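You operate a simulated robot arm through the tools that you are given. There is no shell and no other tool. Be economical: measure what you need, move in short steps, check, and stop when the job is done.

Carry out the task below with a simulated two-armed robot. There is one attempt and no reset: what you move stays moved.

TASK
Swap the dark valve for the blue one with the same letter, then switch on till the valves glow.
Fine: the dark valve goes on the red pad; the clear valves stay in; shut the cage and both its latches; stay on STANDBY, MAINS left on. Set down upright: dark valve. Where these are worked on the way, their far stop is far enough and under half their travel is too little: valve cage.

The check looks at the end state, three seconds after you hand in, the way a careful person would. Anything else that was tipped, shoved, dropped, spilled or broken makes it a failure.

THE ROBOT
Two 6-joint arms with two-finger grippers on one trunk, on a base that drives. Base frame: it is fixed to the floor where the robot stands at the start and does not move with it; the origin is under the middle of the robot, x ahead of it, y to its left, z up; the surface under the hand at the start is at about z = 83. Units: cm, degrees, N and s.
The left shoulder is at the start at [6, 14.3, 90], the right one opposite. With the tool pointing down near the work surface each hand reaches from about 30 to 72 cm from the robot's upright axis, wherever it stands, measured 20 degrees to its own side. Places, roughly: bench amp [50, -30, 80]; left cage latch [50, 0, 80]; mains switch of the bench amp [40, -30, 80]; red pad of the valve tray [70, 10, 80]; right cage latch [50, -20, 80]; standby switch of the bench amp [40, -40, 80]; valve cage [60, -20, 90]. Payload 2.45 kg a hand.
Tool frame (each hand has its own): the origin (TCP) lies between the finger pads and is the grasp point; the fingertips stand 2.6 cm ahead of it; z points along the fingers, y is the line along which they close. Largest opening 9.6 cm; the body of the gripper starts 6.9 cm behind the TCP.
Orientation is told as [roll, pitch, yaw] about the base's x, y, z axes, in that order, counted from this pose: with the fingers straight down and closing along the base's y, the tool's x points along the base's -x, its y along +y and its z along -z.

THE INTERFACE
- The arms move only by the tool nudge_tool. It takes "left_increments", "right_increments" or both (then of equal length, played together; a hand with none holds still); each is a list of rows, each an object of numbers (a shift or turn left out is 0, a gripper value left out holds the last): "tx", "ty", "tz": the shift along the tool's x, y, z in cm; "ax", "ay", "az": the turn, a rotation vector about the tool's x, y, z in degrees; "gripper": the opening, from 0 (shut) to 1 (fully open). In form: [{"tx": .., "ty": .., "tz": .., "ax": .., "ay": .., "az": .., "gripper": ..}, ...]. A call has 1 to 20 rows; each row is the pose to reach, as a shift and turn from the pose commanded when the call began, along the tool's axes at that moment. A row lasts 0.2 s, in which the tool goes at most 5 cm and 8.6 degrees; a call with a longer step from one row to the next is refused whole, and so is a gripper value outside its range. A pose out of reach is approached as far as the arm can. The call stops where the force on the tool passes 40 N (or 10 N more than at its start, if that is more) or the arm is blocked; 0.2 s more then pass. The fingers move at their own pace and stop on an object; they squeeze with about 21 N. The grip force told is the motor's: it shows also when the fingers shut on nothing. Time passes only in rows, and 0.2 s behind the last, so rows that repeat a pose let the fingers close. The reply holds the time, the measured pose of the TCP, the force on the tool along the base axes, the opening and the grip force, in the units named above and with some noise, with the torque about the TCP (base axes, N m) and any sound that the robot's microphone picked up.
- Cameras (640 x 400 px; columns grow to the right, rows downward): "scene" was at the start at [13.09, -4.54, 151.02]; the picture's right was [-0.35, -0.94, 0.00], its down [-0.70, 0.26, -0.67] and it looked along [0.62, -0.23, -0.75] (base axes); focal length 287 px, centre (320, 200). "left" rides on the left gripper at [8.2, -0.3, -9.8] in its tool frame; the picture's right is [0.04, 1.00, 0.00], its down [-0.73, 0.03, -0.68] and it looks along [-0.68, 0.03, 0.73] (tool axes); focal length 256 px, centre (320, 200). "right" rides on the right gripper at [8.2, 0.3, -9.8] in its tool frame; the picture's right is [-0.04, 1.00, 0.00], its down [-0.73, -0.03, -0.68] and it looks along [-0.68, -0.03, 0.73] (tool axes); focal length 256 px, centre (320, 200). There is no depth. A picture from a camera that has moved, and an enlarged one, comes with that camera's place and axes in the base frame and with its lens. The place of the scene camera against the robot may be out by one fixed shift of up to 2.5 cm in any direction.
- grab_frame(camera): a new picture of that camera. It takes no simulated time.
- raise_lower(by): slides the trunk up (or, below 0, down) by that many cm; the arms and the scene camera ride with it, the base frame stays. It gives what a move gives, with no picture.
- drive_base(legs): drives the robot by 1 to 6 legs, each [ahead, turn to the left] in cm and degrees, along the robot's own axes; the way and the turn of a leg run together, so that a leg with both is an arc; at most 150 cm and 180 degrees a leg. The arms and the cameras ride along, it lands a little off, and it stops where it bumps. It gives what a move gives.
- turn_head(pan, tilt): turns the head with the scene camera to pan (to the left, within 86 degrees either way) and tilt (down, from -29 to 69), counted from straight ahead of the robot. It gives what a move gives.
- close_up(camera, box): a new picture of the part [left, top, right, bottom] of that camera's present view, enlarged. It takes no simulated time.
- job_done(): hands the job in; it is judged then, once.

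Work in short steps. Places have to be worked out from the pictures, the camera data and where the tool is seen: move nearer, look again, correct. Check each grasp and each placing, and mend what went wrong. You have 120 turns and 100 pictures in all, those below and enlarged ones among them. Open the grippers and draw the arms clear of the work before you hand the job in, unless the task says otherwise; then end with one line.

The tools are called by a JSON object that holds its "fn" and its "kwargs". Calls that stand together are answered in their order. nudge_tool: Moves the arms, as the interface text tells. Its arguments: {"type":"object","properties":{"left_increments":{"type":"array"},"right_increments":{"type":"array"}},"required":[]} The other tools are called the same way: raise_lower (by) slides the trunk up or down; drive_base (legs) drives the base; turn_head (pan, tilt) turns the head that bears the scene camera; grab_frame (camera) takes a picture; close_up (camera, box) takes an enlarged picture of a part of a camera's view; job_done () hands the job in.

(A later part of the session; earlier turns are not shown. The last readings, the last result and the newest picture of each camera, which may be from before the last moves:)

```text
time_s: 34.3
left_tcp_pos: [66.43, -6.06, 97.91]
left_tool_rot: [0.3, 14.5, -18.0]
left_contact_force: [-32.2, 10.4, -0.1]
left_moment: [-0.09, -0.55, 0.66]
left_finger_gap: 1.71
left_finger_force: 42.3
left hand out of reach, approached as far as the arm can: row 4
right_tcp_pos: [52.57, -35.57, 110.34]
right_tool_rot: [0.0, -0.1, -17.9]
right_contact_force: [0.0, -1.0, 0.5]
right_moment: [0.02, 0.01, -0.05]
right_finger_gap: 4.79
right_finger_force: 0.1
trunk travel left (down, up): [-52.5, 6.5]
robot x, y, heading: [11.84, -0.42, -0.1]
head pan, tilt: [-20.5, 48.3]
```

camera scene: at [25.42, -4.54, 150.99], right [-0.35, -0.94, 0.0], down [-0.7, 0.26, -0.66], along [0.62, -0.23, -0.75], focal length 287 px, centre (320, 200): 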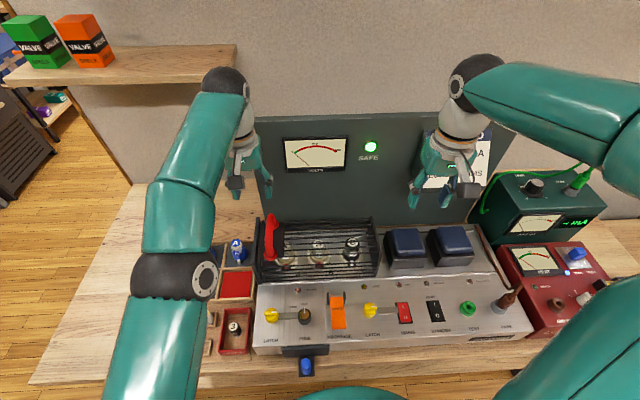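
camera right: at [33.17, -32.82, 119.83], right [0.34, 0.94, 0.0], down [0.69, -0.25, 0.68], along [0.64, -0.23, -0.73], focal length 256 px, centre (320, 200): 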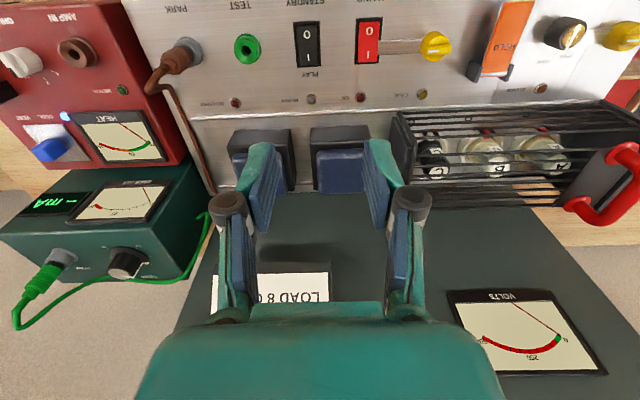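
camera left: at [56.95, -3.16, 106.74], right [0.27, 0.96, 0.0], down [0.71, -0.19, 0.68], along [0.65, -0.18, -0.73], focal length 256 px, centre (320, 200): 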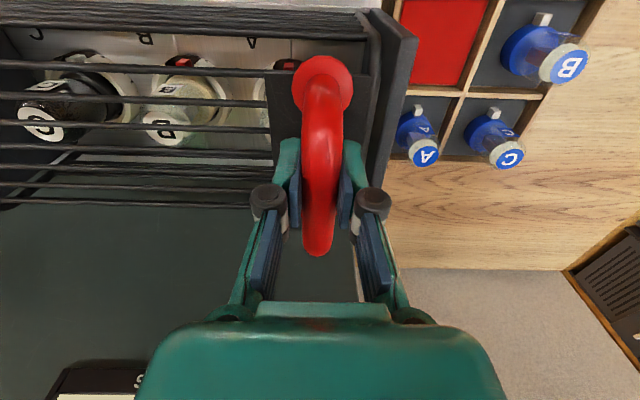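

Force now pushes back; out of reach also reported. I look at what the cage is actually doing.

{"fn": "close_up", "kwargs": {"camera": "scene", "box": [220, 190, 420, 320]}}

{"fn": "grab_frame", "kwargs": {"camera": "right"}}

{"fn": "grab_frame", "kwargs": {"camera": "left"}}

```text
3.08 times, centred on (320, 255) of scene
camera zoom: at [24.6, -4.42, 151.1], right [-0.35, -0.94, 0.0], down [-0.7, 0.26, -0.67], along [0.63, -0.23, -0.74], focal length 882 px, centre (320, 31)
```

zoom: 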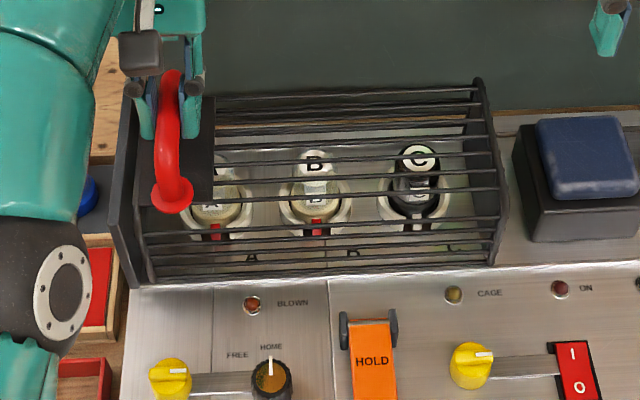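

```text
64 pictures are left
camera right: at [44.82, -32.68, 120.14], right [0.35, 0.94, 0.0], down [0.69, -0.25, 0.68], along [0.64, -0.23, -0.73], focal length 256 px, centre (320, 200)
```

right: 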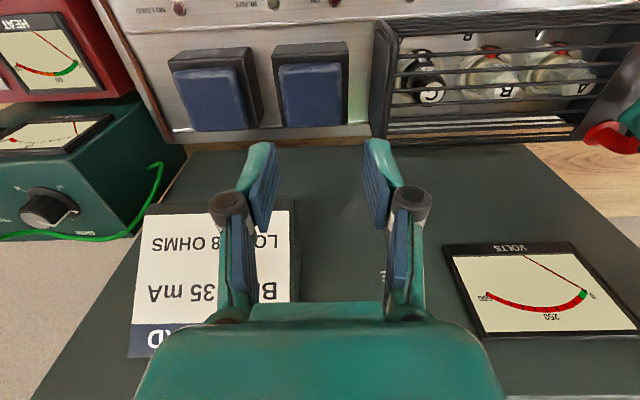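

```text
63 pictures are left
camera left: at [61.08, -4.8, 109.43], right [0.27, 0.96, 0.02], down [0.85, -0.25, 0.47], along [0.46, -0.11, -0.88], focal length 256 px, centre (320, 200)
```

left: 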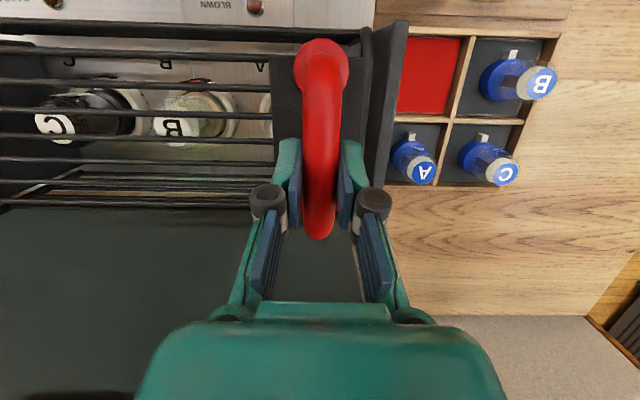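

The cage hasn't visibly moved; the hand only pivoted on the bar. So it isn't a free rear hinge. I open, straighten the hand, re-grip, and then test lateral directions.

{"fn": "nudge_tool", "kwargs": {"left_increments": [{"gripper": 0.4}, {"gripper": 0.4}, {"ay": -7.5, "tx": 0.8}, {"ay": -14.5, "tx": 1.2, "tz": 0.6}, {"ay": -14.5, "tx": 1.2, "tz": 0.6, "gripper": 0}, {"ay": -14.5, "tx": 1.2, "tz": 0.6, "gripper": 0}]}}

```text
time_s: 35.7
left_tcp_pos: [65.51, -5.82, 97.38]
left_tool_rot: [0.2, 0.0, -17.9]
left_contact_force: [0.4, 0.2, 1.6]
left_moment: [-0.08, -0.16, 0.56]
left_finger_gap: 1.66
left_finger_force: 42.4
right_tcp_pos: [52.88, -35.56, 110.16]
right_tool_rot: [0.0, 0.0, -17.9]
right_contact_force: [0.0, -0.3, -0.6]
right_moment: [0.02, -0.04, 0.0]
right_finger_gap: 4.81
right_finger_force: 0.1
trunk travel left (down, up): [-52.5, 6.5]
robot x, y, heading: [12.22, 0.05, -0.1]
head pan, tilt: [-20.5, 48.3]
```

Now a short lateral test: 1 cm to the left along the bar's pinch axis.

{"fn": "nudge_tool", "kwargs": {"left_increments": [{"ty": 0.3, "gripper": 0}, {"ty": 0.6}, {"ty": 0.9}, {"ty": 0.9}]}}

```text
time_s: 36.7
left_tcp_pos: [65.84, -5.39, 97.37]
left_tool_rot: [0.0, 0.1, -18.0]
left_contact_force: [-9.5, -29.2, -3.0]
left_moment: [-0.35, -1.13, 0.67]
left_finger_gap: 1.65
left_finger_force: 42.7
right_tcp_pos: [52.87, -35.92, 110.13]
right_tool_rot: [0.2, 0.0, -17.9]
right_contact_force: [-0.2, 0.7, 0.7]
right_moment: [0.02, 0.02, 0.0]
right_finger_gap: 4.81
right_finger_force: 0.1
trunk travel left (down, up): [-52.5, 6.5]
robot x, y, heading: [12.01, 0.06, -0.1]
head pan, tilt: [-20.5, 48.3]
```

Blocked to the left (30 N). Now the other way.

{"fn": "nudge_tool", "kwargs": {"left_increments": [{"ty": -0.4, "gripper": 0}, {"ty": -0.9}, {"ty": -1.3}, {"ty": -1.7}, {"ty": -1.7}]}}

```text
time_s: 37.9
left_tcp_pos: [65.43, -6.38, 97.31]
left_tool_rot: [0.3, 0.1, -17.9]
left_contact_force: [-0.6, 2.4, 1.9]
left_moment: [0.35, 1.09, 0.58]
left_finger_gap: 1.67
left_finger_force: 42.3
right_tcp_pos: [52.88, -35.64, 110.17]
right_tool_rot: [0.1, 0.0, -17.8]
right_contact_force: [-0.7, -0.8, 0.2]
right_moment: [0.0, 0.03, 0.0]
right_finger_gap: 4.81
right_finger_force: 0.0
trunk travel left (down, up): [-52.5, 6.5]
robot x, y, heading: [12.1, -0.16, -0.1]
head pan, tilt: [-20.5, 48.3]
```

To the right it gave with almost no force. Continue 2.5 cm right and look.

{"fn": "nudge_tool", "kwargs": {"left_increments": [{"ty": -0.5, "gripper": 0}, {"ty": -1}, {"ty": -1.5}, {"ty": -2}, {"ty": -2.5}]}}

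{"fn": "close_up", "kwargs": {"camera": "scene", "box": [220, 190, 420, 320]}}

```text
time_s: 39.1
left_tcp_pos: [64.7, -8.91, 97.24]
left_tool_rot: [0.3, 0.0, -17.9]
left_contact_force: [-1.3, -0.1, -0.2]
left_moment: [0.08, -0.14, 0.55]
left_finger_gap: 1.66
left_finger_force: 42.1
right_tcp_pos: [52.93, -35.53, 110.08]
right_tool_rot: [-0.1, 0.0, -18.0]
right_contact_force: [-0.1, -0.9, -1.5]
right_moment: [0.02, 0.0, -0.06]
right_finger_gap: 4.81
right_finger_force: 0.1
trunk travel left (down, up): [-52.5, 6.5]
robot x, y, heading: [12.03, -0.28, 0.0]
head pan, tilt: [-20.5, 48.3]
```

```text
3.08 times, centred on (320, 255) of scene
camera zoom: at [25.12, -4.54, 151.02], right [-0.35, -0.94, 0.0], down [-0.7, 0.26, -0.67], along [0.62, -0.23, -0.75], focal length 882 px, centre (320, 31)
```

zoom: 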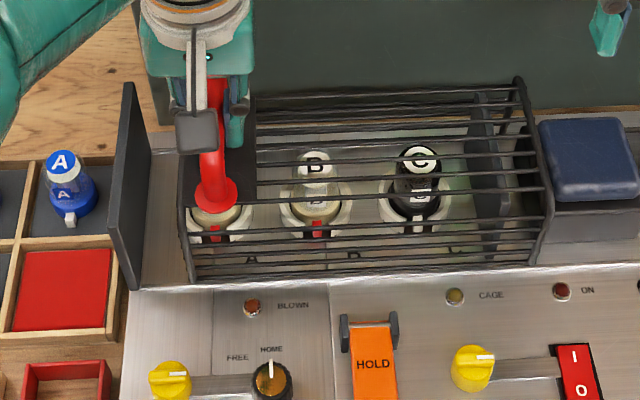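

The cage slides right over the transformers. I move the right hand out of the way and slide on.

{"fn": "nudge_tool", "kwargs": {"right_increments": [{"ty": -3, "tz": -1}, {"ty": -6, "tz": -2, "tx": 2}, {"ty": -9, "tz": -3, "tx": 4}, {"ty": -12, "tz": -4, "tx": 6}, {"ty": -15, "tz": -5, "tx": 6}, {"ty": -15, "tz": -5, "tx": 6}, {"ty": -15, "tz": -5, "tx": 6}, {"ty": -15, "tz": -5, "tx": 6}], "left_increments": [{"ty": 0, "gripper": 0}, {"ty": 0}, {"ty": -1}, {"ty": -2}, {"ty": -3.5}, {"ty": -5}, {"ty": -6.5}, {"ty": -8}]}}

{"fn": "grab_frame", "kwargs": {"camera": "scene"}}

```text
time_s: 40.5
left_tcp_pos: [63.9, -11.63, 97.32]
left_tool_rot: [0.2, 0.7, -16.8]
left_contact_force: [1.8, 1.1, -7.0]
left_moment: [0.18, 0.6, -0.64]
left_finger_gap: 1.66
left_finger_force: 42.2
right_tcp_pos: [42.63, -47.95, 115.17]
right_tool_rot: [0.0, 0.1, -17.9]
right_contact_force: [0.3, 0.8, 0.0]
right_moment: [-0.02, 0.03, 0.02]
right_finger_gap: 4.79
right_finger_force: 0.1
trunk travel left (down, up): [-52.5, 6.5]
robot x, y, heading: [12.0, -0.24, 0.1]
head pan, tilt: [-20.5, 48.3]
stopped in row 6 (left hand): the force on the tool passed its limit at 52 N (the readings are from after the stop); the commanded pose is now the measured one
```

```text
61 pictures are left
camera scene: at [25.25, -4.49, 151.02], right [-0.35, -0.94, 0.0], down [-0.7, 0.26, -0.66], along [0.62, -0.23, -0.75], focal length 287 px, centre (320, 200)
```

scene: 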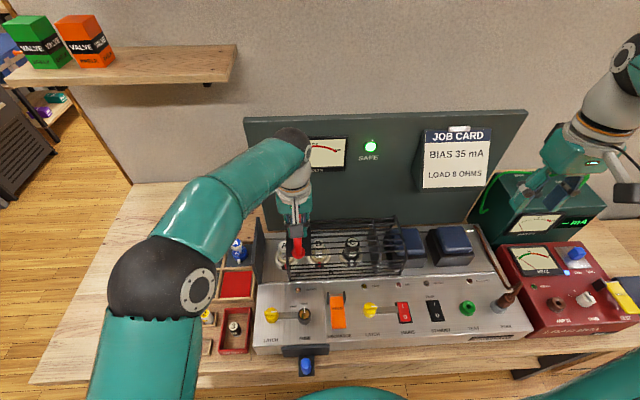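

It stopped at about 6.6 cm total. Check whether it's a stop, an obstruction, or just too fast.

{"fn": "close_up", "kwargs": {"camera": "scene", "box": [250, 200, 490, 340]}}

```text
2.67 times, centred on (370, 270) of scene
camera zoom: at [25.25, -4.49, 151.02], right [-0.35, -0.94, 0.0], down [-0.7, 0.26, -0.66], along [0.62, -0.23, -0.75], focal length 765 px, centre (187, 13)
```

zoom: 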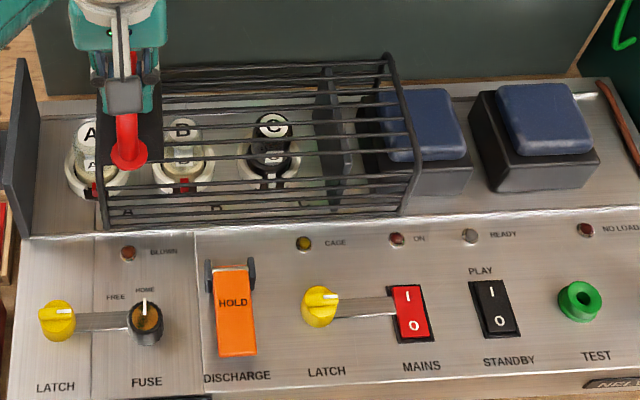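

Nothing is obstructing it, so I continue slowly to the right.

{"fn": "nudge_tool", "kwargs": {"left_increments": [{"ty": -0.5, "gripper": 0}, {"ty": -1}, {"ty": -1.5}, {"ty": -2}, {"ty": -2.5}, {"ty": -3}, {"ty": -3.5}, {"ty": -4}]}}

```text
time_s: 41.0
left_tcp_pos: [63.95, -11.63, 97.37]
left_tool_rot: [0.2, 1.2, -16.3]
left_contact_force: [1.7, -0.7, -6.8]
left_moment: [0.26, 0.24, -1.18]
left_finger_gap: 1.67
left_finger_force: 42.6
right_tcp_pos: [42.61, -48.14, 115.18]
right_tool_rot: [0.0, 0.1, -17.9]
right_contact_force: [-0.4, 0.3, -0.5]
right_moment: [0.02, -0.05, -0.01]
right_finger_gap: 4.8
right_finger_force: 0.1
trunk travel left (down, up): [-52.5, 6.5]
robot x, y, heading: [12.08, -0.05, 0.2]
head pan, tilt: [-20.5, 48.3]
stopped in row 2 (left hand): the force on the tool passed its limit at 42 N (the readings are from after the stop); the commanded pose is now the measured one
```

Blocked at the same place. I look through the left camera at the cage's left end and valve A.

{"fn": "grab_frame", "kwargs": {"camera": "left"}}

{"fn": "close_up", "kwargs": {"camera": "scene", "box": [250, 200, 340, 290]}}

{"fn": "close_up", "kwargs": {"camera": "scene", "box": [350, 210, 440, 290]}}

```text
59 pictures are left
camera left: at [56.1, -9.7, 107.43], right [0.24, 0.97, 0.0], down [0.73, -0.18, 0.66], along [0.64, -0.16, -0.75], focal length 256 px, centre (320, 200)
```

left: 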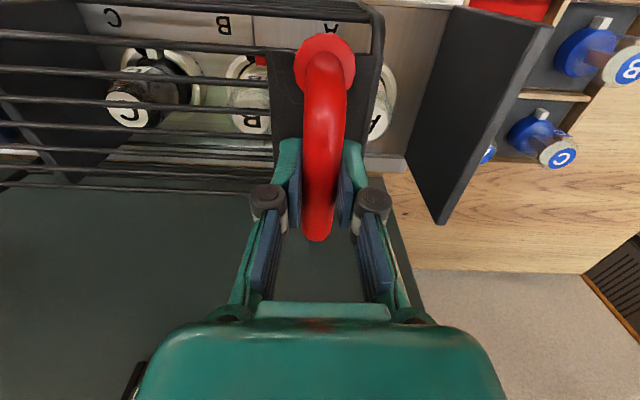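

```text
4.44 times, centred on (295, 245) of scene
camera zoom: at [25.22, -4.55, 150.99], right [-0.35, -0.94, 0.0], down [-0.7, 0.26, -0.66], along [0.62, -0.23, -0.75], focal length 1274 px, centre (431, 0)
```

zoom: 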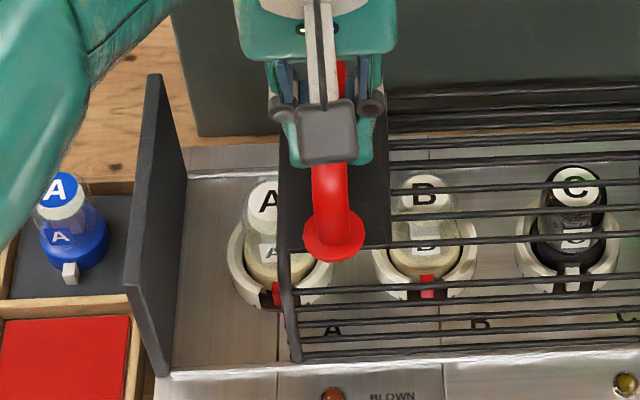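

```text
5.00 times, centred on (395, 250) of scene
camera zoom: at [25.22, -4.55, 150.99], right [-0.35, -0.94, 0.0], down [-0.7, 0.26, -0.66], along [0.62, -0.23, -0.75], focal length 1434 px, centre (-55, -50)
```

zoom: 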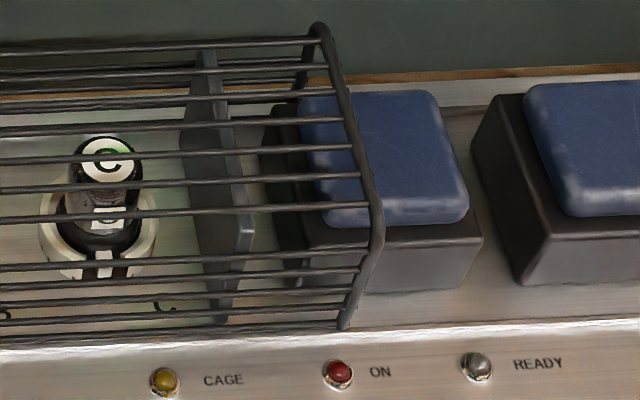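

Nothing visible touches. I back off 1 cm, re-square the yaw, and try right again slowly with the hand unloaded.

{"fn": "nudge_tool", "kwargs": {"left_increments": [{"gripper": 0.3}, {"gripper": 0.3}, {"az": 1.6, "ay": -1.2, "gripper": 0.3}, {"az": 1.6, "ay": -1.2, "gripper": 0}, {"az": 1.6, "ay": -1.2, "gripper": 0}, {"az": 1.6, "ay": -1.2, "gripper": 0}]}}

{"fn": "nudge_tool", "kwargs": {"left_increments": [{"ty": 0.4, "gripper": 0}, {"ty": 0.8}, {"ty": 0.8}, {"ty": 0.4}, {"ty": 0}, {"ty": -0.3}, {"ty": -0.6}, {"ty": -0.9}]}}

```text
time_s: 42.4
left_tcp_pos: [63.73, -11.69, 97.27]
left_tool_rot: [0.3, 0.3, -17.9]
left_contact_force: [-5.6, 0.5, -18.9]
left_moment: [-0.34, -1.13, 0.51]
left_finger_gap: 1.67
left_finger_force: 42.1
right_tcp_pos: [42.68, -48.15, 115.09]
right_tool_rot: [0.0, 0.1, -17.8]
right_contact_force: [0.3, 1.1, -0.4]
right_moment: [0.0, -0.02, 0.0]
right_finger_gap: 4.8
right_finger_force: 0.0
trunk travel left (down, up): [-52.5, 6.5]
robot x, y, heading: [11.73, -0.09, 0.2]
head pan, tilt: [-20.5, 48.3]
```

```text
time_s: 43.9
left_tcp_pos: [63.76, -11.71, 97.35]
left_tool_rot: [0.2, 0.5, -17.7]
left_contact_force: [2.9, -1.4, -7.9]
left_moment: [0.04, -0.39, 0.11]
left_finger_gap: 1.65
left_finger_force: 42.4
right_tcp_pos: [42.7, -48.15, 115.19]
right_tool_rot: [0.0, 0.0, -17.9]
right_contact_force: [-0.2, -0.7, 0.2]
right_moment: [-0.03, 0.02, -0.02]
right_finger_gap: 4.79
right_finger_force: 0.0
trunk travel left (down, up): [-52.5, 6.5]
robot x, y, heading: [12.13, -0.0, 0.3]
head pan, tilt: [-20.5, 48.3]
stopped in row 7 (left hand): the force on the tool passed its limit at 41 N (the readings are from after the stop); the commanded pose is now the measured one
```

A firm stop again. To tell cage from arm, I release, lift the hand free, and move the same way without the cage.

{"fn": "nudge_tool", "kwargs": {"left_increments": [{"gripper": 0.4}, {"gripper": 0.4}, {"tz": -4}, {"tz": -5}, {"tz": -5, "ty": -2}, {"tz": -5, "ty": -4}, {"tz": -5, "ty": -6}, {"tz": -5, "ty": -6}]}}

{"fn": "grab_frame", "kwargs": {"camera": "left"}}

```text
time_s: 45.6
left_tcp_pos: [66.74, -10.75, 102.18]
left_tool_rot: [-1.3, 1.4, -9.4]
left_contact_force: [-0.1, -0.3, 0.6]
left_moment: [0.0, 0.0, -0.03]
left_finger_gap: 3.83
left_finger_force: 0.0
right_tcp_pos: [42.55, -47.97, 115.04]
right_tool_rot: [0.0, 0.1, -17.8]
right_contact_force: [-0.7, 0.6, 0.5]
right_moment: [-0.02, 0.01, 0.02]
right_finger_gap: 4.8
right_finger_force: 0.1
trunk travel left (down, up): [-52.5, 6.5]
robot x, y, heading: [12.02, -0.07, -0.2]
head pan, tilt: [-20.5, 48.3]
stopped in row 8 (left hand): the arm was blocked; the commanded pose is now the measured one
```

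```text
56 pictures are left
camera left: at [58.8, -9.57, 112.02], right [0.12, 0.99, -0.02], down [0.75, -0.08, 0.66], along [0.65, -0.1, -0.75], focal length 256 px, centre (320, 200)
```

left: 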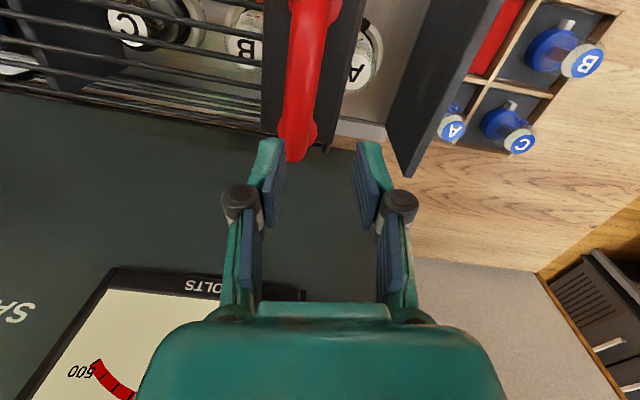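

It's the left arm itself that is blocked, not the cage. I retract the left arm and bring the right hand over the handle instead.

{"fn": "nudge_tool", "kwargs": {"left_increments": [{"tz": -3, "tx": 2, "ty": 2}, {"tz": -5, "tx": 4, "ty": 5}, {"tz": -8, "tx": 7, "ty": 8}, {"tz": -8, "tx": 10, "ty": 11}, {"tz": -8, "tx": 12, "ty": 14}, {"tz": -8, "tx": 14, "ty": 17}, {"tz": -8, "tx": 15.2, "ty": 20.5}, {"tz": -8, "tx": 15.2, "ty": 20.5}, {"tz": -8, "tx": 15.2, "ty": 20.5}, {"tz": -8, "tx": 15.2, "ty": 20.5}, {"tz": -8, "tx": 15.2, "ty": 20.5}, {"tz": -8, "tx": 15.2, "ty": 20.5}, {"tz": -8, "tx": 15.2, "ty": 20.5}], "right_increments": [{"tx": 0}, {"tx": 0}, {"tx": 0}, {"ty": 4, "tx": -1}, {"ty": 8, "tx": -2}, {"ty": 12, "tx": -3}, {"ty": 16.5, "tx": -4, "tz": 2}, {"ty": 21, "tx": -5, "tz": 4}, {"ty": 25.5, "tx": -6, "tz": 6}, {"ty": 30, "tx": -7, "tz": 8}, {"ty": 34.5, "tx": -8, "tz": 9}, {"ty": 38, "tx": -8.9, "tz": 9}, {"ty": 41, "tx": -8.9, "tz": 9, "gripper": 0.4}]}}

{"fn": "grab_frame", "kwargs": {"camera": "right"}}

```text
refused: row 3 steps farther than a row can; nothing moved
```

```text
55 pictures are left
camera right: at [34.83, -45.25, 124.91], right [0.34, 0.94, 0.0], down [0.69, -0.25, 0.68], along [0.64, -0.23, -0.73], focal length 256 px, centre (320, 200)
```

right: 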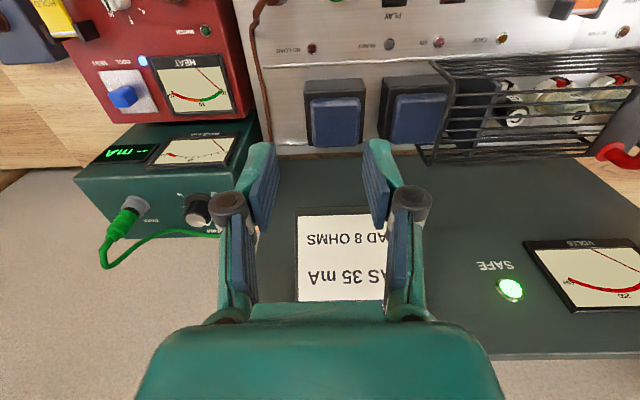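

One row was too long; resend with smaller steps.

{"fn": "nudge_tool", "kwargs": {"left_increments": [{"tz": -3, "tx": 2, "ty": 2}, {"tz": -5, "tx": 4, "ty": 4.5}, {"tz": -7, "tx": 6, "ty": 7}, {"tz": -8, "tx": 8.5, "ty": 10}, {"tz": -8, "tx": 11, "ty": 13}, {"tz": -8, "tx": 13, "ty": 16}, {"tz": -8, "tx": 15, "ty": 19}, {"tz": -8, "tx": 15.2, "ty": 20.5}, {"tz": -8, "tx": 15.2, "ty": 20.5}, {"tz": -8, "tx": 15.2, "ty": 20.5}, {"tz": -8, "tx": 15.2, "ty": 20.5}, {"tz": -8, "tx": 15.2, "ty": 20.5}, {"tz": -8, "tx": 15.2, "ty": 20.5}], "right_increments": [{"tx": 0}, {"tx": 0}, {"tx": 0}, {"ty": 4, "tx": -1}, {"ty": 8, "tx": -2}, {"ty": 12, "tx": -3}, {"ty": 16, "tx": -4, "tz": 2}, {"ty": 20, "tx": -5, "tz": 4}, {"ty": 24, "tx": -6, "tz": 6}, {"ty": 28, "tx": -7, "tz": 8}, {"ty": 32.5, "tx": -8, "tz": 9}, {"ty": 37, "tx": -8.9, "tz": 9}, {"ty": 41, "tx": -8.9, "tz": 9, "gripper": 0.4}]}}

{"fn": "grab_frame", "kwargs": {"camera": "right"}}

```text
time_s: 48.4
left_tcp_pos: [55.25, 11.87, 109.95]
left_tool_rot: [-1.3, 1.5, -9.8]
left_contact_force: [-0.8, -0.8, -0.1]
left_moment: [-0.03, -0.01, 0.0]
left_finger_gap: 3.84
left_finger_force: 0.0
right_tcp_pos: [63.56, -11.54, 106.32]
right_tool_rot: [0.0, 0.0, -17.9]
right_contact_force: [0.6, 1.1, -0.1]
right_moment: [-0.01, 0.01, -0.01]
right_finger_gap: 3.86
right_finger_force: 0.1
trunk travel left (down, up): [-52.5, 6.5]
robot x, y, heading: [12.08, -0.4, 0.0]
head pan, tilt: [-20.5, 48.3]
```

```text
54 pictures are left
camera right: at [55.86, -8.84, 116.17], right [0.35, 0.94, 0.0], down [0.69, -0.25, 0.68], along [0.64, -0.23, -0.73], focal length 256 px, centre (320, 200)
```

right: 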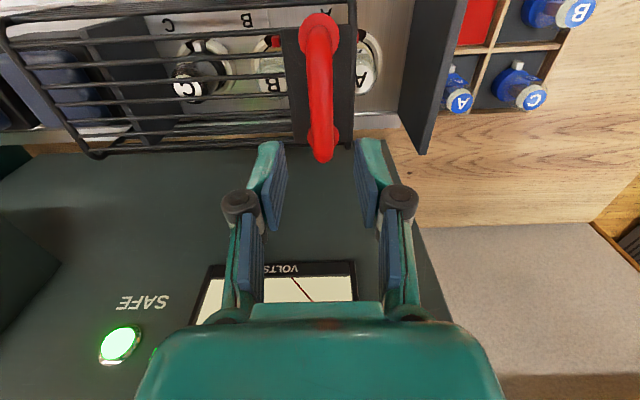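

Centred over the bar. Descend, grip and slide right slowly.

{"fn": "nudge_tool", "kwargs": {"right_increments": [{"tz": 4, "gripper": 0.4}, {"tz": 8}, {"tz": 9.2}, {"tz": 9.2, "gripper": 0}, {"tz": 9.2}, {"tz": 9.2, "ty": -0.6}, {"tz": 9.2, "ty": -1.4}, {"tz": 9.2, "ty": -2.4}, {"tz": 9.2, "ty": -3.4}, {"tz": 9.2, "ty": -4.4}, {"tz": 9.2, "ty": -5.4}, {"tz": 9.2, "ty": -6.4}, {"tz": 9.2, "ty": -7.4}, {"tz": 9.2, "ty": -8.4}, {"tz": 9.2, "ty": -9.4}, {"tz": 9.2, "ty": -10.4}, {"tz": 9.2, "ty": -11.4}, {"tz": 9.2, "ty": -12.4}, {"tz": 9.2, "ty": -13.4}, {"tz": 9.2, "ty": -14.4}]}}

{"fn": "grab_frame", "kwargs": {"camera": "scene"}}

```text
time_s: 52.6
left_tcp_pos: [55.38, 11.83, 109.89]
left_tool_rot: [-1.3, 1.4, -9.8]
left_contact_force: [0.0, 0.3, -0.1]
left_moment: [0.01, -0.04, 0.02]
left_finger_gap: 3.84
left_finger_force: 0.1
right_tcp_pos: [59.16, -25.68, 97.11]
right_tool_rot: [0.0, 0.0, -17.9]
right_contact_force: [2.7, -1.8, 0.8]
right_moment: [0.11, -0.26, 0.51]
right_finger_gap: 1.64
right_finger_force: 42.7
trunk travel left (down, up): [-52.5, 6.5]
robot x, y, heading: [12.18, -0.0, 0.2]
head pan, tilt: [-20.5, 48.3]
```

```text
53 pictures are left
camera scene: at [25.13, -4.57, 151.02], right [-0.35, -0.94, 0.0], down [-0.7, 0.26, -0.66], along [0.62, -0.23, -0.75], focal length 287 px, centre (320, 200)
```

scene: 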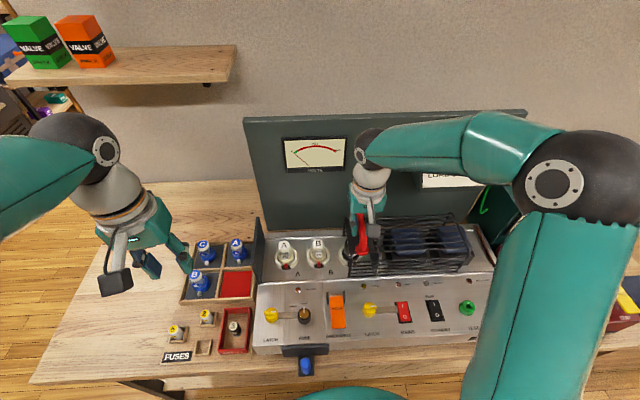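

Sliding nicely. Continue to the stop.

{"fn": "nudge_tool", "kwargs": {"right_increments": [{"ty": -0.8, "gripper": 0}, {"ty": -1.6}, {"ty": -2.4}, {"ty": -3.2}, {"ty": -4}, {"ty": -4.8}, {"ty": -5.6}, {"ty": -6.4}, {"ty": -7.2}, {"ty": -8}, {"ty": -8.8}, {"ty": -9.6}]}}

{"fn": "close_up", "kwargs": {"camera": "scene", "box": [170, 170, 500, 370]}}

```text
time_s: 55.1
left_tcp_pos: [55.36, 11.89, 109.99]
left_tool_rot: [-1.2, 1.5, -9.8]
left_contact_force: [-0.5, -0.1, -0.1]
left_moment: [0.07, -0.02, -0.03]
left_finger_gap: 3.84
left_finger_force: 0.1
right_tcp_pos: [56.72, -33.12, 97.06]
right_tool_rot: [1.1, -0.1, -17.7]
right_contact_force: [11.1, 22.3, 1.3]
right_moment: [0.44, 0.44, 0.18]
right_finger_gap: 1.66
right_finger_force: 42.3
trunk travel left (down, up): [-52.5, 6.5]
robot x, y, heading: [12.26, -0.13, -0.1]
head pan, tilt: [-20.5, 48.3]
stopped in row 12 (right hand): the force on the tool passed its limit at 46 N (the readings are from after the stop); the commanded pose is now the measured one
```

```text
1.94 times, centred on (335, 270) of scene
camera zoom: at [25.22, -4.47, 150.99], right [-0.35, -0.94, 0.0], down [-0.7, 0.26, -0.66], along [0.62, -0.23, -0.75], focal length 556 px, centre (291, 64)
```

zoom: 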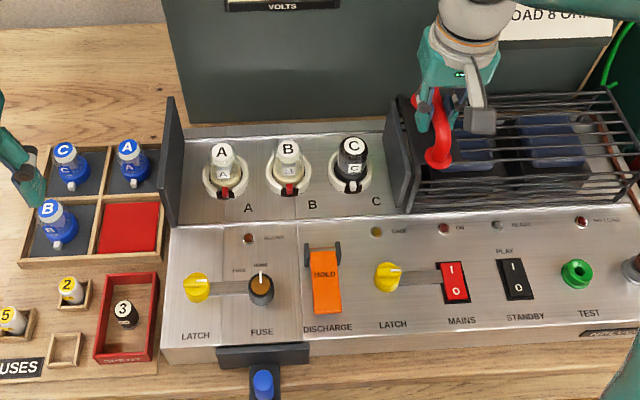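

Cage is at its far stop with all valves exposed. I release the handle and bring the right hand over valve C to look at it.

{"fn": "nudge_tool", "kwargs": {"right_increments": [{"gripper": 0.4}, {"gripper": 0.4}, {"tz": -4}, {"tz": -8}, {"tz": -8, "ty": 4, "tx": 1}, {"tz": -8, "ty": 8, "tx": 2}, {"tz": -8, "ty": 10.7, "tx": 2.6, "gripper": 0.7}, {"tz": -8, "ty": 10.7, "tx": 2.6, "ax": -1.1}]}}

{"fn": "grab_frame", "kwargs": {"camera": "right"}}

```text
time_s: 56.9
left_tcp_pos: [55.25, 11.76, 109.98]
left_tool_rot: [-1.3, 1.4, -9.7]
left_contact_force: [0.0, 0.0, 0.3]
left_moment: [-0.01, 0.0, 0.0]
left_finger_gap: 3.84
left_finger_force: 0.2
right_tcp_pos: [57.45, -22.54, 105.29]
right_tool_rot: [1.7, -0.1, -17.8]
right_contact_force: [0.2, -0.4, 1.2]
right_moment: [-0.01, 0.03, -0.01]
right_finger_gap: 6.71
right_finger_force: 0.0
trunk travel left (down, up): [-52.5, 6.5]
robot x, y, heading: [11.93, -0.12, -0.1]
head pan, tilt: [-20.5, 48.3]
```

```text
51 pictures are left
camera right: at [49.55, -20.07, 115.07], right [0.34, 0.94, 0.03], down [0.68, -0.27, 0.68], along [0.65, -0.21, -0.73], focal length 256 px, centre (320, 200)
```

right: 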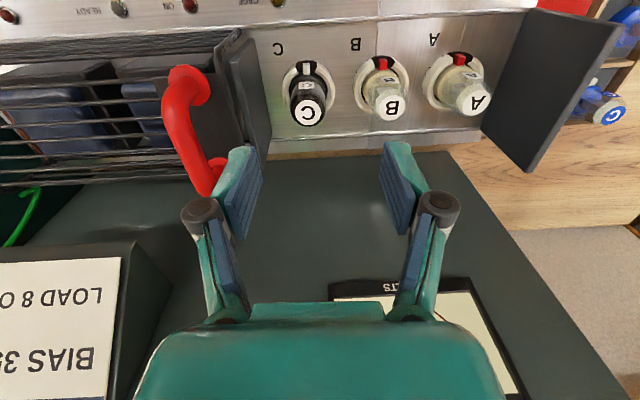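

Valve C is at about [60,-24.4], top z≈89. I move above it, correct roll, and look closer at the socket.

{"fn": "nudge_tool", "kwargs": {"right_increments": [{"tx": -1.5, "ty": -0.5, "tz": 2, "ax": 1.7}, {"tx": -3.0, "ty": -1.0, "tz": 5, "ax": 1.7, "gripper": 0.7}, {"tx": -3.0, "ty": -1.0, "tz": 8, "ax": 1.7, "gripper": 0.7}]}}

{"fn": "grab_frame", "kwargs": {"camera": "right"}}

```text
time_s: 57.7
left_tcp_pos: [55.27, 11.87, 110.07]
left_tool_rot: [-1.3, 1.5, -9.8]
left_contact_force: [-0.2, -0.1, 0.4]
left_moment: [-0.04, 0.0, 0.0]
left_finger_gap: 3.83
left_finger_force: 0.0
right_tcp_pos: [60.03, -24.33, 97.12]
right_tool_rot: [0.0, -0.1, -17.8]
right_contact_force: [0.2, -0.9, 0.3]
right_moment: [0.01, -0.02, 0.0]
right_finger_gap: 6.68
right_finger_force: 0.0
trunk travel left (down, up): [-52.5, 6.5]
robot x, y, heading: [12.08, 0.23, 0.2]
head pan, tilt: [-20.5, 48.3]
```

```text
50 pictures are left
camera right: at [52.26, -21.52, 107.0], right [0.34, 0.94, 0.0], down [0.69, -0.25, 0.68], along [0.64, -0.23, -0.73], focal length 256 px, centre (320, 200)
```

right: 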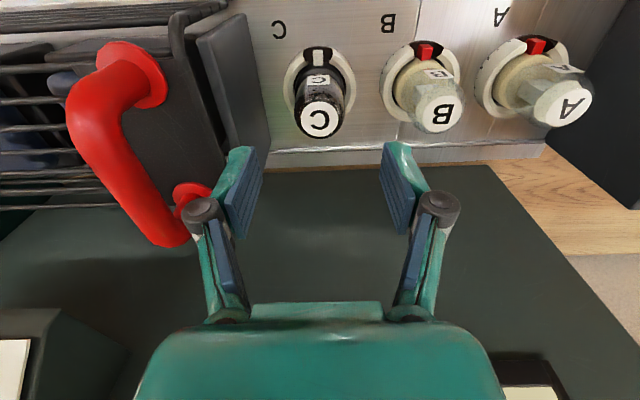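

Well centred. Descend to TCP z≈87 and close on the bulb.

{"fn": "nudge_tool", "kwargs": {"right_increments": [{"tz": 3, "gripper": 0.6}, {"tz": 6}, {"tz": 8.5}, {"tz": 10}, {"tz": 10, "gripper": 0}, {"tz": 10}, {"tz": 10}]}}

{"fn": "grab_frame", "kwargs": {"camera": "right"}}

```text
time_s: 59.3
left_tcp_pos: [55.26, 11.83, 110.06]
left_tool_rot: [-1.3, 1.4, -9.7]
left_contact_force: [0.4, 1.1, -0.9]
left_moment: [-0.02, -0.03, -0.01]
left_finger_gap: 3.85
left_finger_force: 0.0
right_tcp_pos: [60.04, -24.33, 87.36]
right_tool_rot: [0.0, -0.2, -17.8]
right_contact_force: [1.7, -4.0, 19.2]
right_moment: [-0.38, 0.13, 0.01]
right_finger_gap: 4.1
right_finger_force: 20.8
trunk travel left (down, up): [-52.5, 6.5]
robot x, y, heading: [12.1, 0.03, -0.1]
head pan, tilt: [-20.5, 48.3]
```

```text
49 pictures are left
camera right: at [52.31, -21.5, 97.12], right [0.34, 0.94, 0.0], down [0.69, -0.25, 0.68], along [0.64, -0.23, -0.73], focal length 256 px, centre (320, 200)
```

right: 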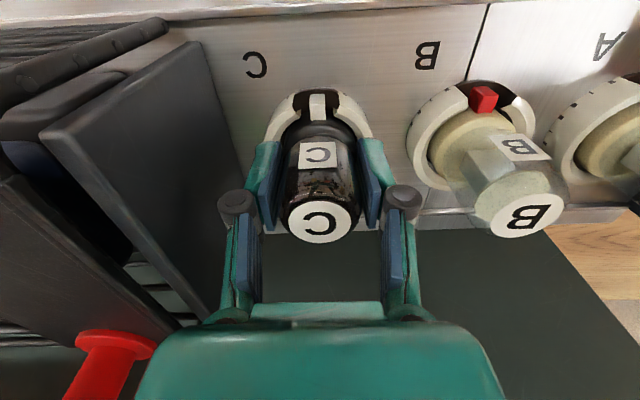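

Gripped at 4.1 cm (tips lightly resting on the socket rim). Pull straight up gently.

{"fn": "nudge_tool", "kwargs": {"right_increments": [{"tz": -0.4, "gripper": 0}, {"tz": -0.8}, {"tz": -1.2}, {"tz": -1.8}, {"tz": -2.4}, {"tz": -3}]}}

{"fn": "grab_frame", "kwargs": {"camera": "right"}}

```text
time_s: 60.7
left_tcp_pos: [55.24, 11.87, 110.01]
left_tool_rot: [-1.3, 1.3, -9.8]
left_contact_force: [0.3, -0.5, -0.7]
left_moment: [-0.01, 0.02, 0.02]
left_finger_gap: 3.85
left_finger_force: 0.1
right_tcp_pos: [59.88, -24.18, 90.06]
right_tool_rot: [0.0, -0.1, -17.8]
right_contact_force: [-0.7, 0.1, -1.5]
right_moment: [-0.01, 0.0, 0.01]
right_finger_gap: 4.1
right_finger_force: 21.1
trunk travel left (down, up): [-52.5, 6.5]
robot x, y, heading: [11.87, -0.2, -0.2]
head pan, tilt: [-20.5, 48.3]
```

```text
48 pictures are left
camera right: at [52.3, -21.42, 99.95], right [0.34, 0.94, 0.0], down [0.69, -0.25, 0.68], along [0.64, -0.23, -0.73], focal length 256 px, centre (320, 200)
```

right: 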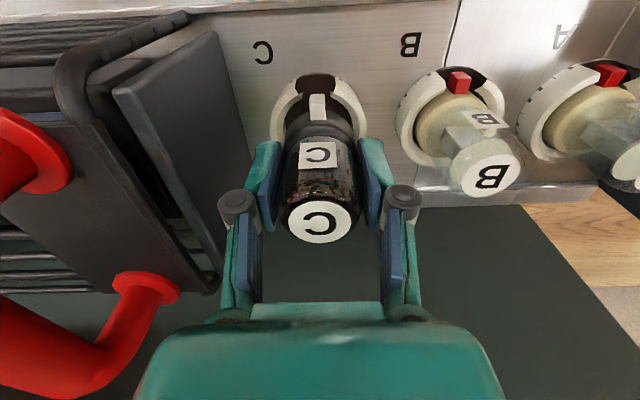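

The valve lifts out. I raise it high, move the left arm aside, and carry dark C toward the red pad near [66,7].

{"fn": "nudge_tool", "kwargs": {"right_increments": [{"tz": -3, "gripper": 0}, {"tz": -6}, {"tz": -10}, {"tz": -13.5}, {"tz": -13.5, "ty": 3.5}, {"tz": -13.5, "ty": 7.5, "tx": 0.5}, {"tz": -13.5, "ty": 11.5, "tx": 1}, {"tz": -13.5, "ty": 15.5, "tx": 1.5}, {"tz": -13.5, "ty": 19.5, "tx": 2}, {"tz": -13.5, "ty": 23.5, "tx": 2.5}, {"tz": -13.5, "ty": 27.5, "tx": 3.2}, {"tz": -13.5, "ty": 30, "tx": 3.8}, {"tz": -13.5, "ty": 31.5, "tx": 3.8}], "left_increments": [{"ty": 3, "tx": 2}, {"ty": 6, "tx": 5}, {"ty": 9, "tx": 8}, {"ty": 12, "tx": 11}, {"ty": 15, "tx": 13}, {"ty": 18, "tx": 13.3}, {"ty": 18, "tx": 13.3}, {"ty": 18, "tx": 13.3}, {"ty": 18, "tx": 13.3}, {"ty": 18, "tx": 13.3}, {"ty": 18, "tx": 13.3}, {"ty": 18, "tx": 13.3}, {"ty": 18, "tx": 13.3}]}}

{"fn": "grab_frame", "kwargs": {"camera": "right"}}

```text
time_s: 63.5
left_tcp_pos: [45.26, 31.92, 109.96]
left_tool_rot: [-1.3, 1.4, -9.8]
left_contact_force: [0.2, -0.8, 0.2]
left_moment: [0.02, 0.01, -0.03]
left_finger_gap: 3.87
left_finger_force: 0.1
right_tcp_pos: [66.06, 6.9, 103.62]
right_tool_rot: [0.0, 0.0, -17.7]
right_contact_force: [0.4, 0.4, -0.1]
right_moment: [0.0, 0.01, 0.0]
right_finger_gap: 4.1
right_finger_force: 20.9
trunk travel left (down, up): [-52.5, 6.5]
robot x, y, heading: [11.65, -0.11, -0.2]
head pan, tilt: [-20.5, 48.3]
```

```text
47 pictures are left
camera right: at [58.35, 9.72, 113.53], right [0.34, 0.94, 0.0], down [0.69, -0.25, 0.68], along [0.64, -0.23, -0.73], focal length 256 px, centre (320, 200)
```

right: 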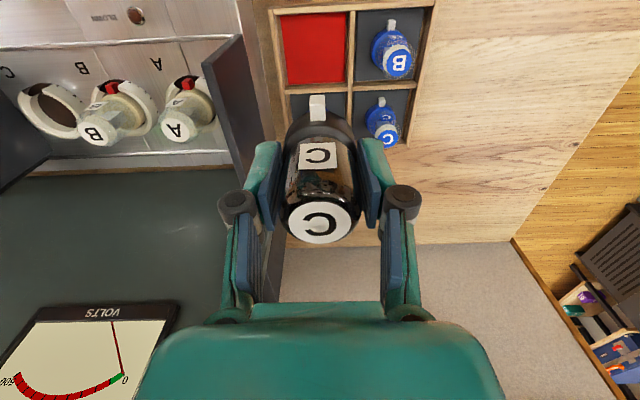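

Reach is fine. Pad centre is at [65.5,6.5]; I shift slightly and lower toward it.

{"fn": "nudge_tool", "kwargs": {"right_increments": [{"tx": 0.4, "ty": -0.5, "tz": 4, "gripper": 0}, {"tx": 0.4, "ty": -0.5, "tz": 8}, {"tx": 0.4, "ty": -0.5, "tz": 12}, {"tx": 0.4, "ty": -0.5, "tz": 15}, {"tx": 0.4, "ty": -0.5, "tz": 16.5}]}}

{"fn": "grab_frame", "kwargs": {"camera": "right"}}

{"fn": "close_up", "kwargs": {"camera": "scene", "box": [170, 210, 290, 310]}}

```text
time_s: 64.7
left_tcp_pos: [45.23, 31.85, 109.91]
left_tool_rot: [-1.4, 1.5, -9.9]
left_contact_force: [-0.2, 0.5, 0.6]
left_moment: [0.03, 0.03, -0.03]
left_finger_gap: 3.83
left_finger_force: 0.0
right_tcp_pos: [65.5, 6.62, 87.2]
right_tool_rot: [0.1, -0.1, -17.8]
right_contact_force: [0.4, -0.4, -0.6]
right_moment: [-0.03, 0.01, 0.02]
right_finger_gap: 4.1
right_finger_force: 20.5
trunk travel left (down, up): [-52.5, 6.5]
robot x, y, heading: [11.96, -0.07, -0.2]
head pan, tilt: [-20.5, 48.3]
```

```text
46 pictures are left
camera right: at [57.86, 9.41, 97.03], right [0.34, 0.94, 0.0], down [0.69, -0.25, 0.68], along [0.64, -0.23, -0.73], focal length 256 px, centre (320, 200)
```

right: 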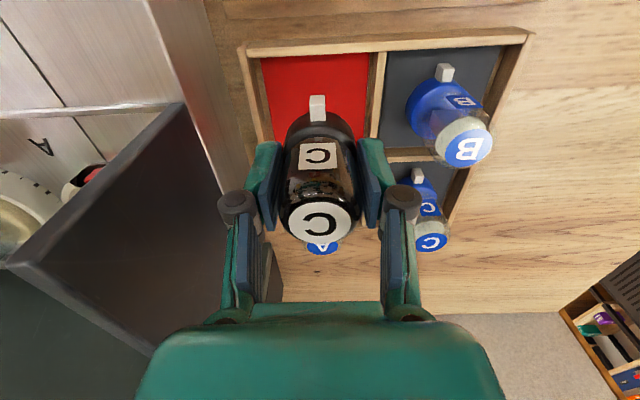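

```text
4.00 times, centred on (230, 260) of scene
camera zoom: at [25.15, -4.53, 151.02], right [-0.35, -0.94, 0.0], down [-0.7, 0.26, -0.66], along [0.62, -0.23, -0.75], focal length 1147 px, centre (680, -40)
```

zoom: 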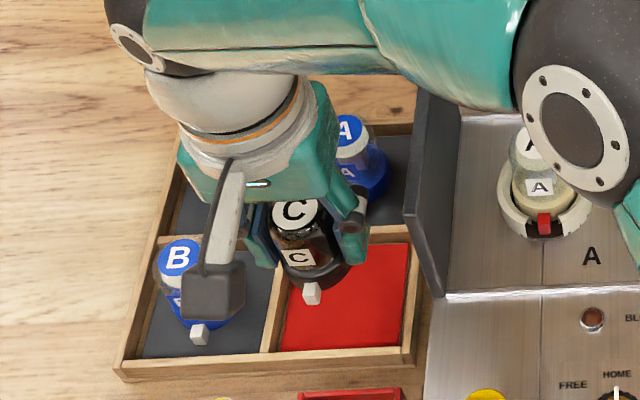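

Valve is upright and above the pad. The right elbow appears near valve A in the scene view; I check clearance before lowering.

{"fn": "grab_frame", "kwargs": {"camera": "scene"}}

{"fn": "grab_frame", "kwargs": {"camera": "left"}}

```text
44 pictures are left
camera scene: at [25.15, -4.53, 151.02], right [-0.35, -0.94, 0.0], down [-0.7, 0.26, -0.66], along [0.62, -0.23, -0.75], focal length 287 px, centre (320, 200)
```

scene: 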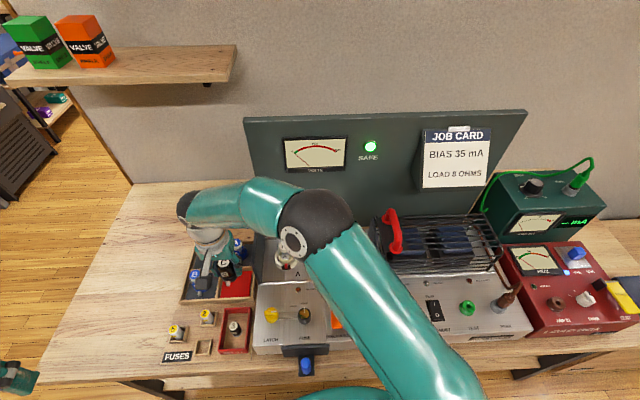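

```text
43 pictures are left
camera left: at [37.32, 33.08, 119.9], right [0.13, 0.99, -0.02], down [0.75, -0.08, 0.66], along [0.65, -0.1, -0.75], focal length 256 px, centre (320, 200)
```

left: 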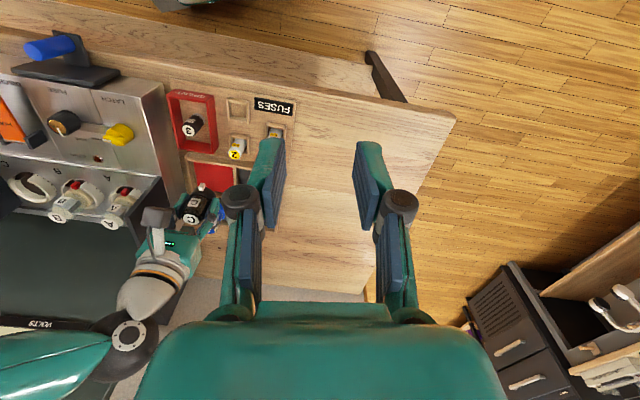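

The elbow sits around z≈105, clear of the valves. I lower to near the pad in small steps.

{"fn": "nudge_tool", "kwargs": {"right_increments": [{"tz": 1, "gripper": 0}, {"tz": 2}, {"tz": 3}, {"tz": 3.4}]}}

{"fn": "nudge_tool", "kwargs": {"right_increments": [{"tz": 0.3, "gripper": 0}, {"tz": 0.6}]}}

```text
time_s: 65.7
left_tcp_pos: [45.26, 31.74, 109.82]
left_tool_rot: [-1.3, 1.4, -9.8]
left_contact_force: [-1.1, 0.7, -0.6]
left_moment: [-0.03, -0.03, -0.01]
left_finger_gap: 3.84
left_finger_force: 0.2
right_tcp_pos: [65.54, 6.6, 83.82]
right_tool_rot: [0.2, -0.2, -17.8]
right_contact_force: [0.9, 0.1, -1.6]
right_moment: [0.04, 0.02, -0.04]
right_finger_gap: 4.09
right_finger_force: 21.1
trunk travel left (down, up): [-52.5, 6.5]
robot x, y, heading: [11.98, 0.16, 0.2]
head pan, tilt: [-20.5, 48.3]
```

```text
time_s: 66.3
left_tcp_pos: [45.18, 31.72, 109.96]
left_tool_rot: [-1.3, 1.4, -9.7]
left_contact_force: [0.5, -0.8, 0.5]
left_moment: [-0.03, -0.02, 0.02]
left_finger_gap: 3.83
left_finger_force: 0.1
right_tcp_pos: [65.43, 6.57, 83.14]
right_tool_rot: [0.0, -0.2, -17.9]
right_contact_force: [0.3, -0.1, -0.4]
right_moment: [0.02, -0.02, 0.02]
right_finger_gap: 4.1
right_finger_force: 20.8
trunk travel left (down, up): [-52.5, 6.5]
robot x, y, heading: [12.04, -0.19, 0.1]
head pan, tilt: [-20.5, 48.3]
```

No contact yet; look before going lower.

{"fn": "grab_frame", "kwargs": {"camera": "right"}}

{"fn": "nudge_tool", "kwargs": {"right_increments": [{"tz": 0.4, "gripper": 0}, {"tz": 0.8}, {"tz": 1.1}]}}

```text
42 pictures are left
camera right: at [57.81, 9.38, 93.04], right [0.34, 0.94, 0.0], down [0.69, -0.25, 0.68], along [0.64, -0.23, -0.73], focal length 256 px, centre (320, 200)
```

right: 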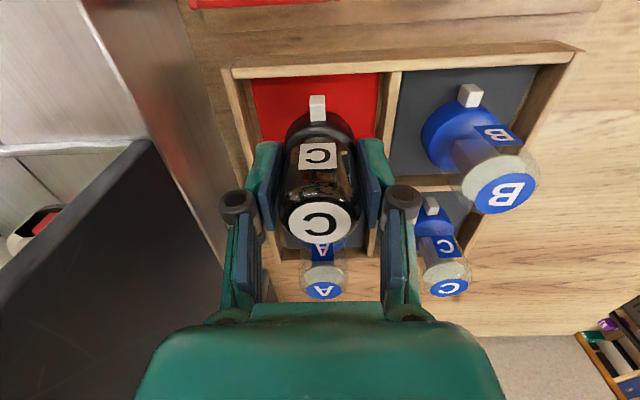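

```text
time_s: 67.1
left_tcp_pos: [45.23, 31.87, 109.83]
left_tool_rot: [-1.4, 1.4, -9.8]
left_contact_force: [-0.7, -0.2, 0.2]
left_moment: [-0.02, 0.01, 0.01]
left_finger_gap: 3.84
left_finger_force: 0.1
right_tcp_pos: [65.58, 6.5, 82.12]
right_tool_rot: [0.1, -0.1, -17.8]
right_contact_force: [-0.3, 0.2, 0.2]
right_moment: [-0.03, -0.01, -0.01]
right_finger_gap: 4.1
right_finger_force: 21.4
trunk travel left (down, up): [-52.5, 6.5]
robot x, y, heading: [11.94, -0.2, -0.2]
head pan, tilt: [-20.5, 48.3]
```

Still no contact; continue down in small steps.

{"fn": "nudge_tool", "kwargs": {"right_increments": [{"tz": 0.3, "gripper": 0}, {"tz": 0.6}, {"tz": 0.9}, {"tz": 1.1}]}}

{"fn": "grab_frame", "kwargs": {"camera": "right"}}

```text
time_s: 68.1
left_tcp_pos: [45.07, 31.9, 109.92]
left_tool_rot: [-1.2, 1.4, -9.9]
left_contact_force: [-0.1, -0.2, -0.5]
left_moment: [-0.05, -0.02, 0.01]
left_finger_gap: 3.85
left_finger_force: 0.0
right_tcp_pos: [65.46, 6.61, 81.2]
right_tool_rot: [0.2, -0.3, -17.8]
right_contact_force: [-3.4, -2.1, 16.2]
right_moment: [-0.09, 0.14, 0.02]
right_finger_gap: 4.1
right_finger_force: 20.9
trunk travel left (down, up): [-52.5, 6.5]
robot x, y, heading: [11.82, -0.35, 0.2]
head pan, tilt: [-20.5, 48.3]
```

```text
41 pictures are left
camera right: at [57.76, 9.36, 91.02], right [0.34, 0.94, 0.0], down [0.69, -0.25, 0.68], along [0.64, -0.23, -0.73], focal length 256 px, centre (320, 200)
```

right: 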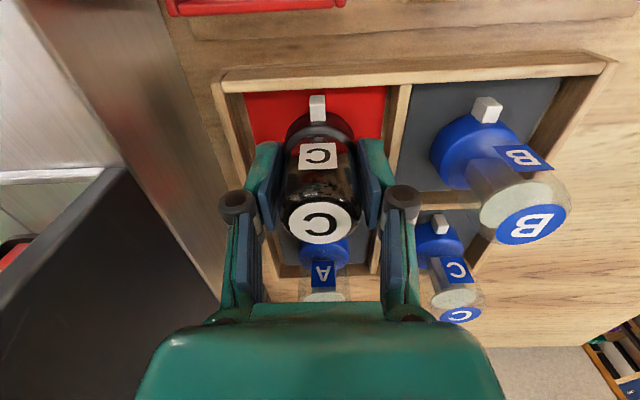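

Contact at 16 N: the valve stands on the red pad. I ease off slightly, open a little, and draw straight up.

{"fn": "nudge_tool", "kwargs": {"right_increments": [{"tz": -0.15, "gripper": 0}, {"tz": -0.15, "gripper": 0.5}, {"tz": -0.15, "gripper": 0.5}, {"tz": -2, "gripper": 0.5}, {"tz": -5, "gripper": 0.5}, {"tz": -9, "gripper": 0.5}, {"tz": -13, "gripper": 0.5}, {"tz": -16, "gripper": 0.5}]}}

{"fn": "grab_frame", "kwargs": {"camera": "right"}}

```text
time_s: 69.9
left_tcp_pos: [45.09, 31.95, 109.86]
left_tool_rot: [-1.3, 1.5, -9.8]
left_contact_force: [0.1, 0.5, -0.1]
left_moment: [0.0, -0.01, 0.02]
left_finger_gap: 3.85
left_finger_force: 0.1
right_tcp_pos: [65.54, 6.49, 97.11]
right_tool_rot: [0.0, -0.1, -17.7]
right_contact_force: [0.1, 0.2, 0.5]
right_moment: [-0.01, -0.02, 0.0]
right_finger_gap: 4.77
right_finger_force: 0.1
trunk travel left (down, up): [-52.5, 6.5]
robot x, y, heading: [11.69, 0.22, -0.1]
head pan, tilt: [-20.5, 48.3]
```

```text
40 pictures are left
camera right: at [57.85, 9.28, 106.95], right [0.34, 0.94, 0.0], down [0.69, -0.25, 0.68], along [0.64, -0.23, -0.73], focal length 256 px, centre (320, 200)
```

right: 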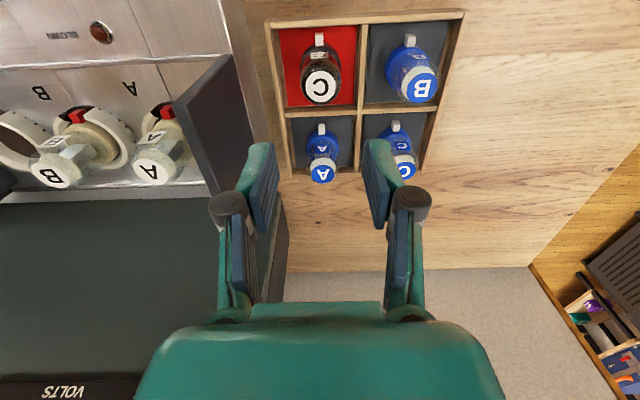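

Dark C stands upright on the red pad. Blue C is at about [76.6,12.1]; I move above it.

{"fn": "nudge_tool", "kwargs": {"right_increments": [{"tx": -3, "ty": 3, "gripper": 0.52}, {"tx": -6, "ty": 6}, {"tx": -8.85, "ty": 8.7}, {"tx": -8.85, "ty": 8.7}]}}

{"fn": "grab_frame", "kwargs": {"camera": "right"}}

```text
time_s: 70.9
left_tcp_pos: [45.25, 31.87, 109.82]
left_tool_rot: [-1.2, 1.3, -9.8]
left_contact_force: [-0.2, 0.3, 0.6]
left_moment: [0.02, -0.01, -0.01]
left_finger_gap: 3.84
left_finger_force: 0.1
right_tcp_pos: [71.53, 9.19, 97.03]
right_tool_rot: [0.2, -0.1, -18.1]
right_contact_force: [0.7, 0.2, -0.2]
right_moment: [0.02, -0.01, 0.02]
right_finger_gap: 4.96
right_finger_force: 0.2
right hand out of reach, approached as far as the arm can: row 2, 3, 4
trunk travel left (down, up): [-52.5, 6.5]
robot x, y, heading: [11.99, -0.29, -0.2]
head pan, tilt: [-20.5, 48.3]
```

```text
39 pictures are left
camera right: at [63.77, 12.03, 106.85], right [0.35, 0.94, 0.0], down [0.69, -0.26, 0.68], along [0.64, -0.23, -0.73], focal length 256 px, centre (320, 200)
```

right: 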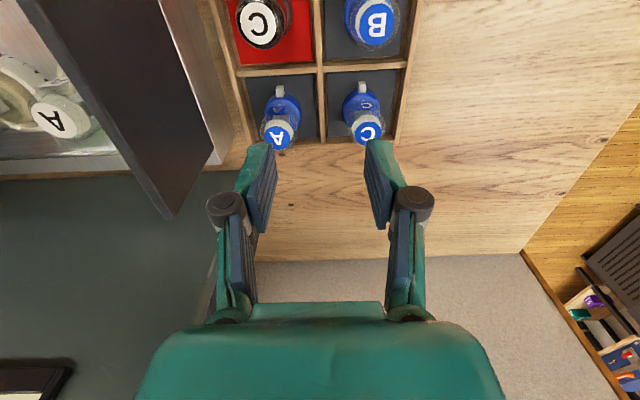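

Just out of reach; I drive ahead 8 cm (the hands are high and clear).

{"fn": "drive_base", "kwargs": {"legs": [[8, 0]]}}

```text
time_s: 72.1
left_tcp_pos: [47.78, 31.61, 109.88]
left_tool_rot: [-1.3, 1.5, -10.8]
left_contact_force: [0.4, -0.5, -0.2]
left_moment: [0.01, -0.01, 0.0]
left_finger_gap: 3.86
left_finger_force: 0.0
right_tcp_pos: [75.02, 4.29, 97.86]
right_tool_rot: [1.2, -0.4, -23.0]
right_contact_force: [-0.9, -0.2, 1.2]
right_moment: [0.03, -0.06, 0.0]
right_finger_gap: 4.98
right_finger_force: 0.1
trunk travel left (down, up): [-52.5, 6.5]
robot x, y, heading: [14.57, 1.01, -3.2]
head pan, tilt: [-20.5, 48.3]
stopped in leg 1: the robot was blocked; the commanded pose is now the measured one
```

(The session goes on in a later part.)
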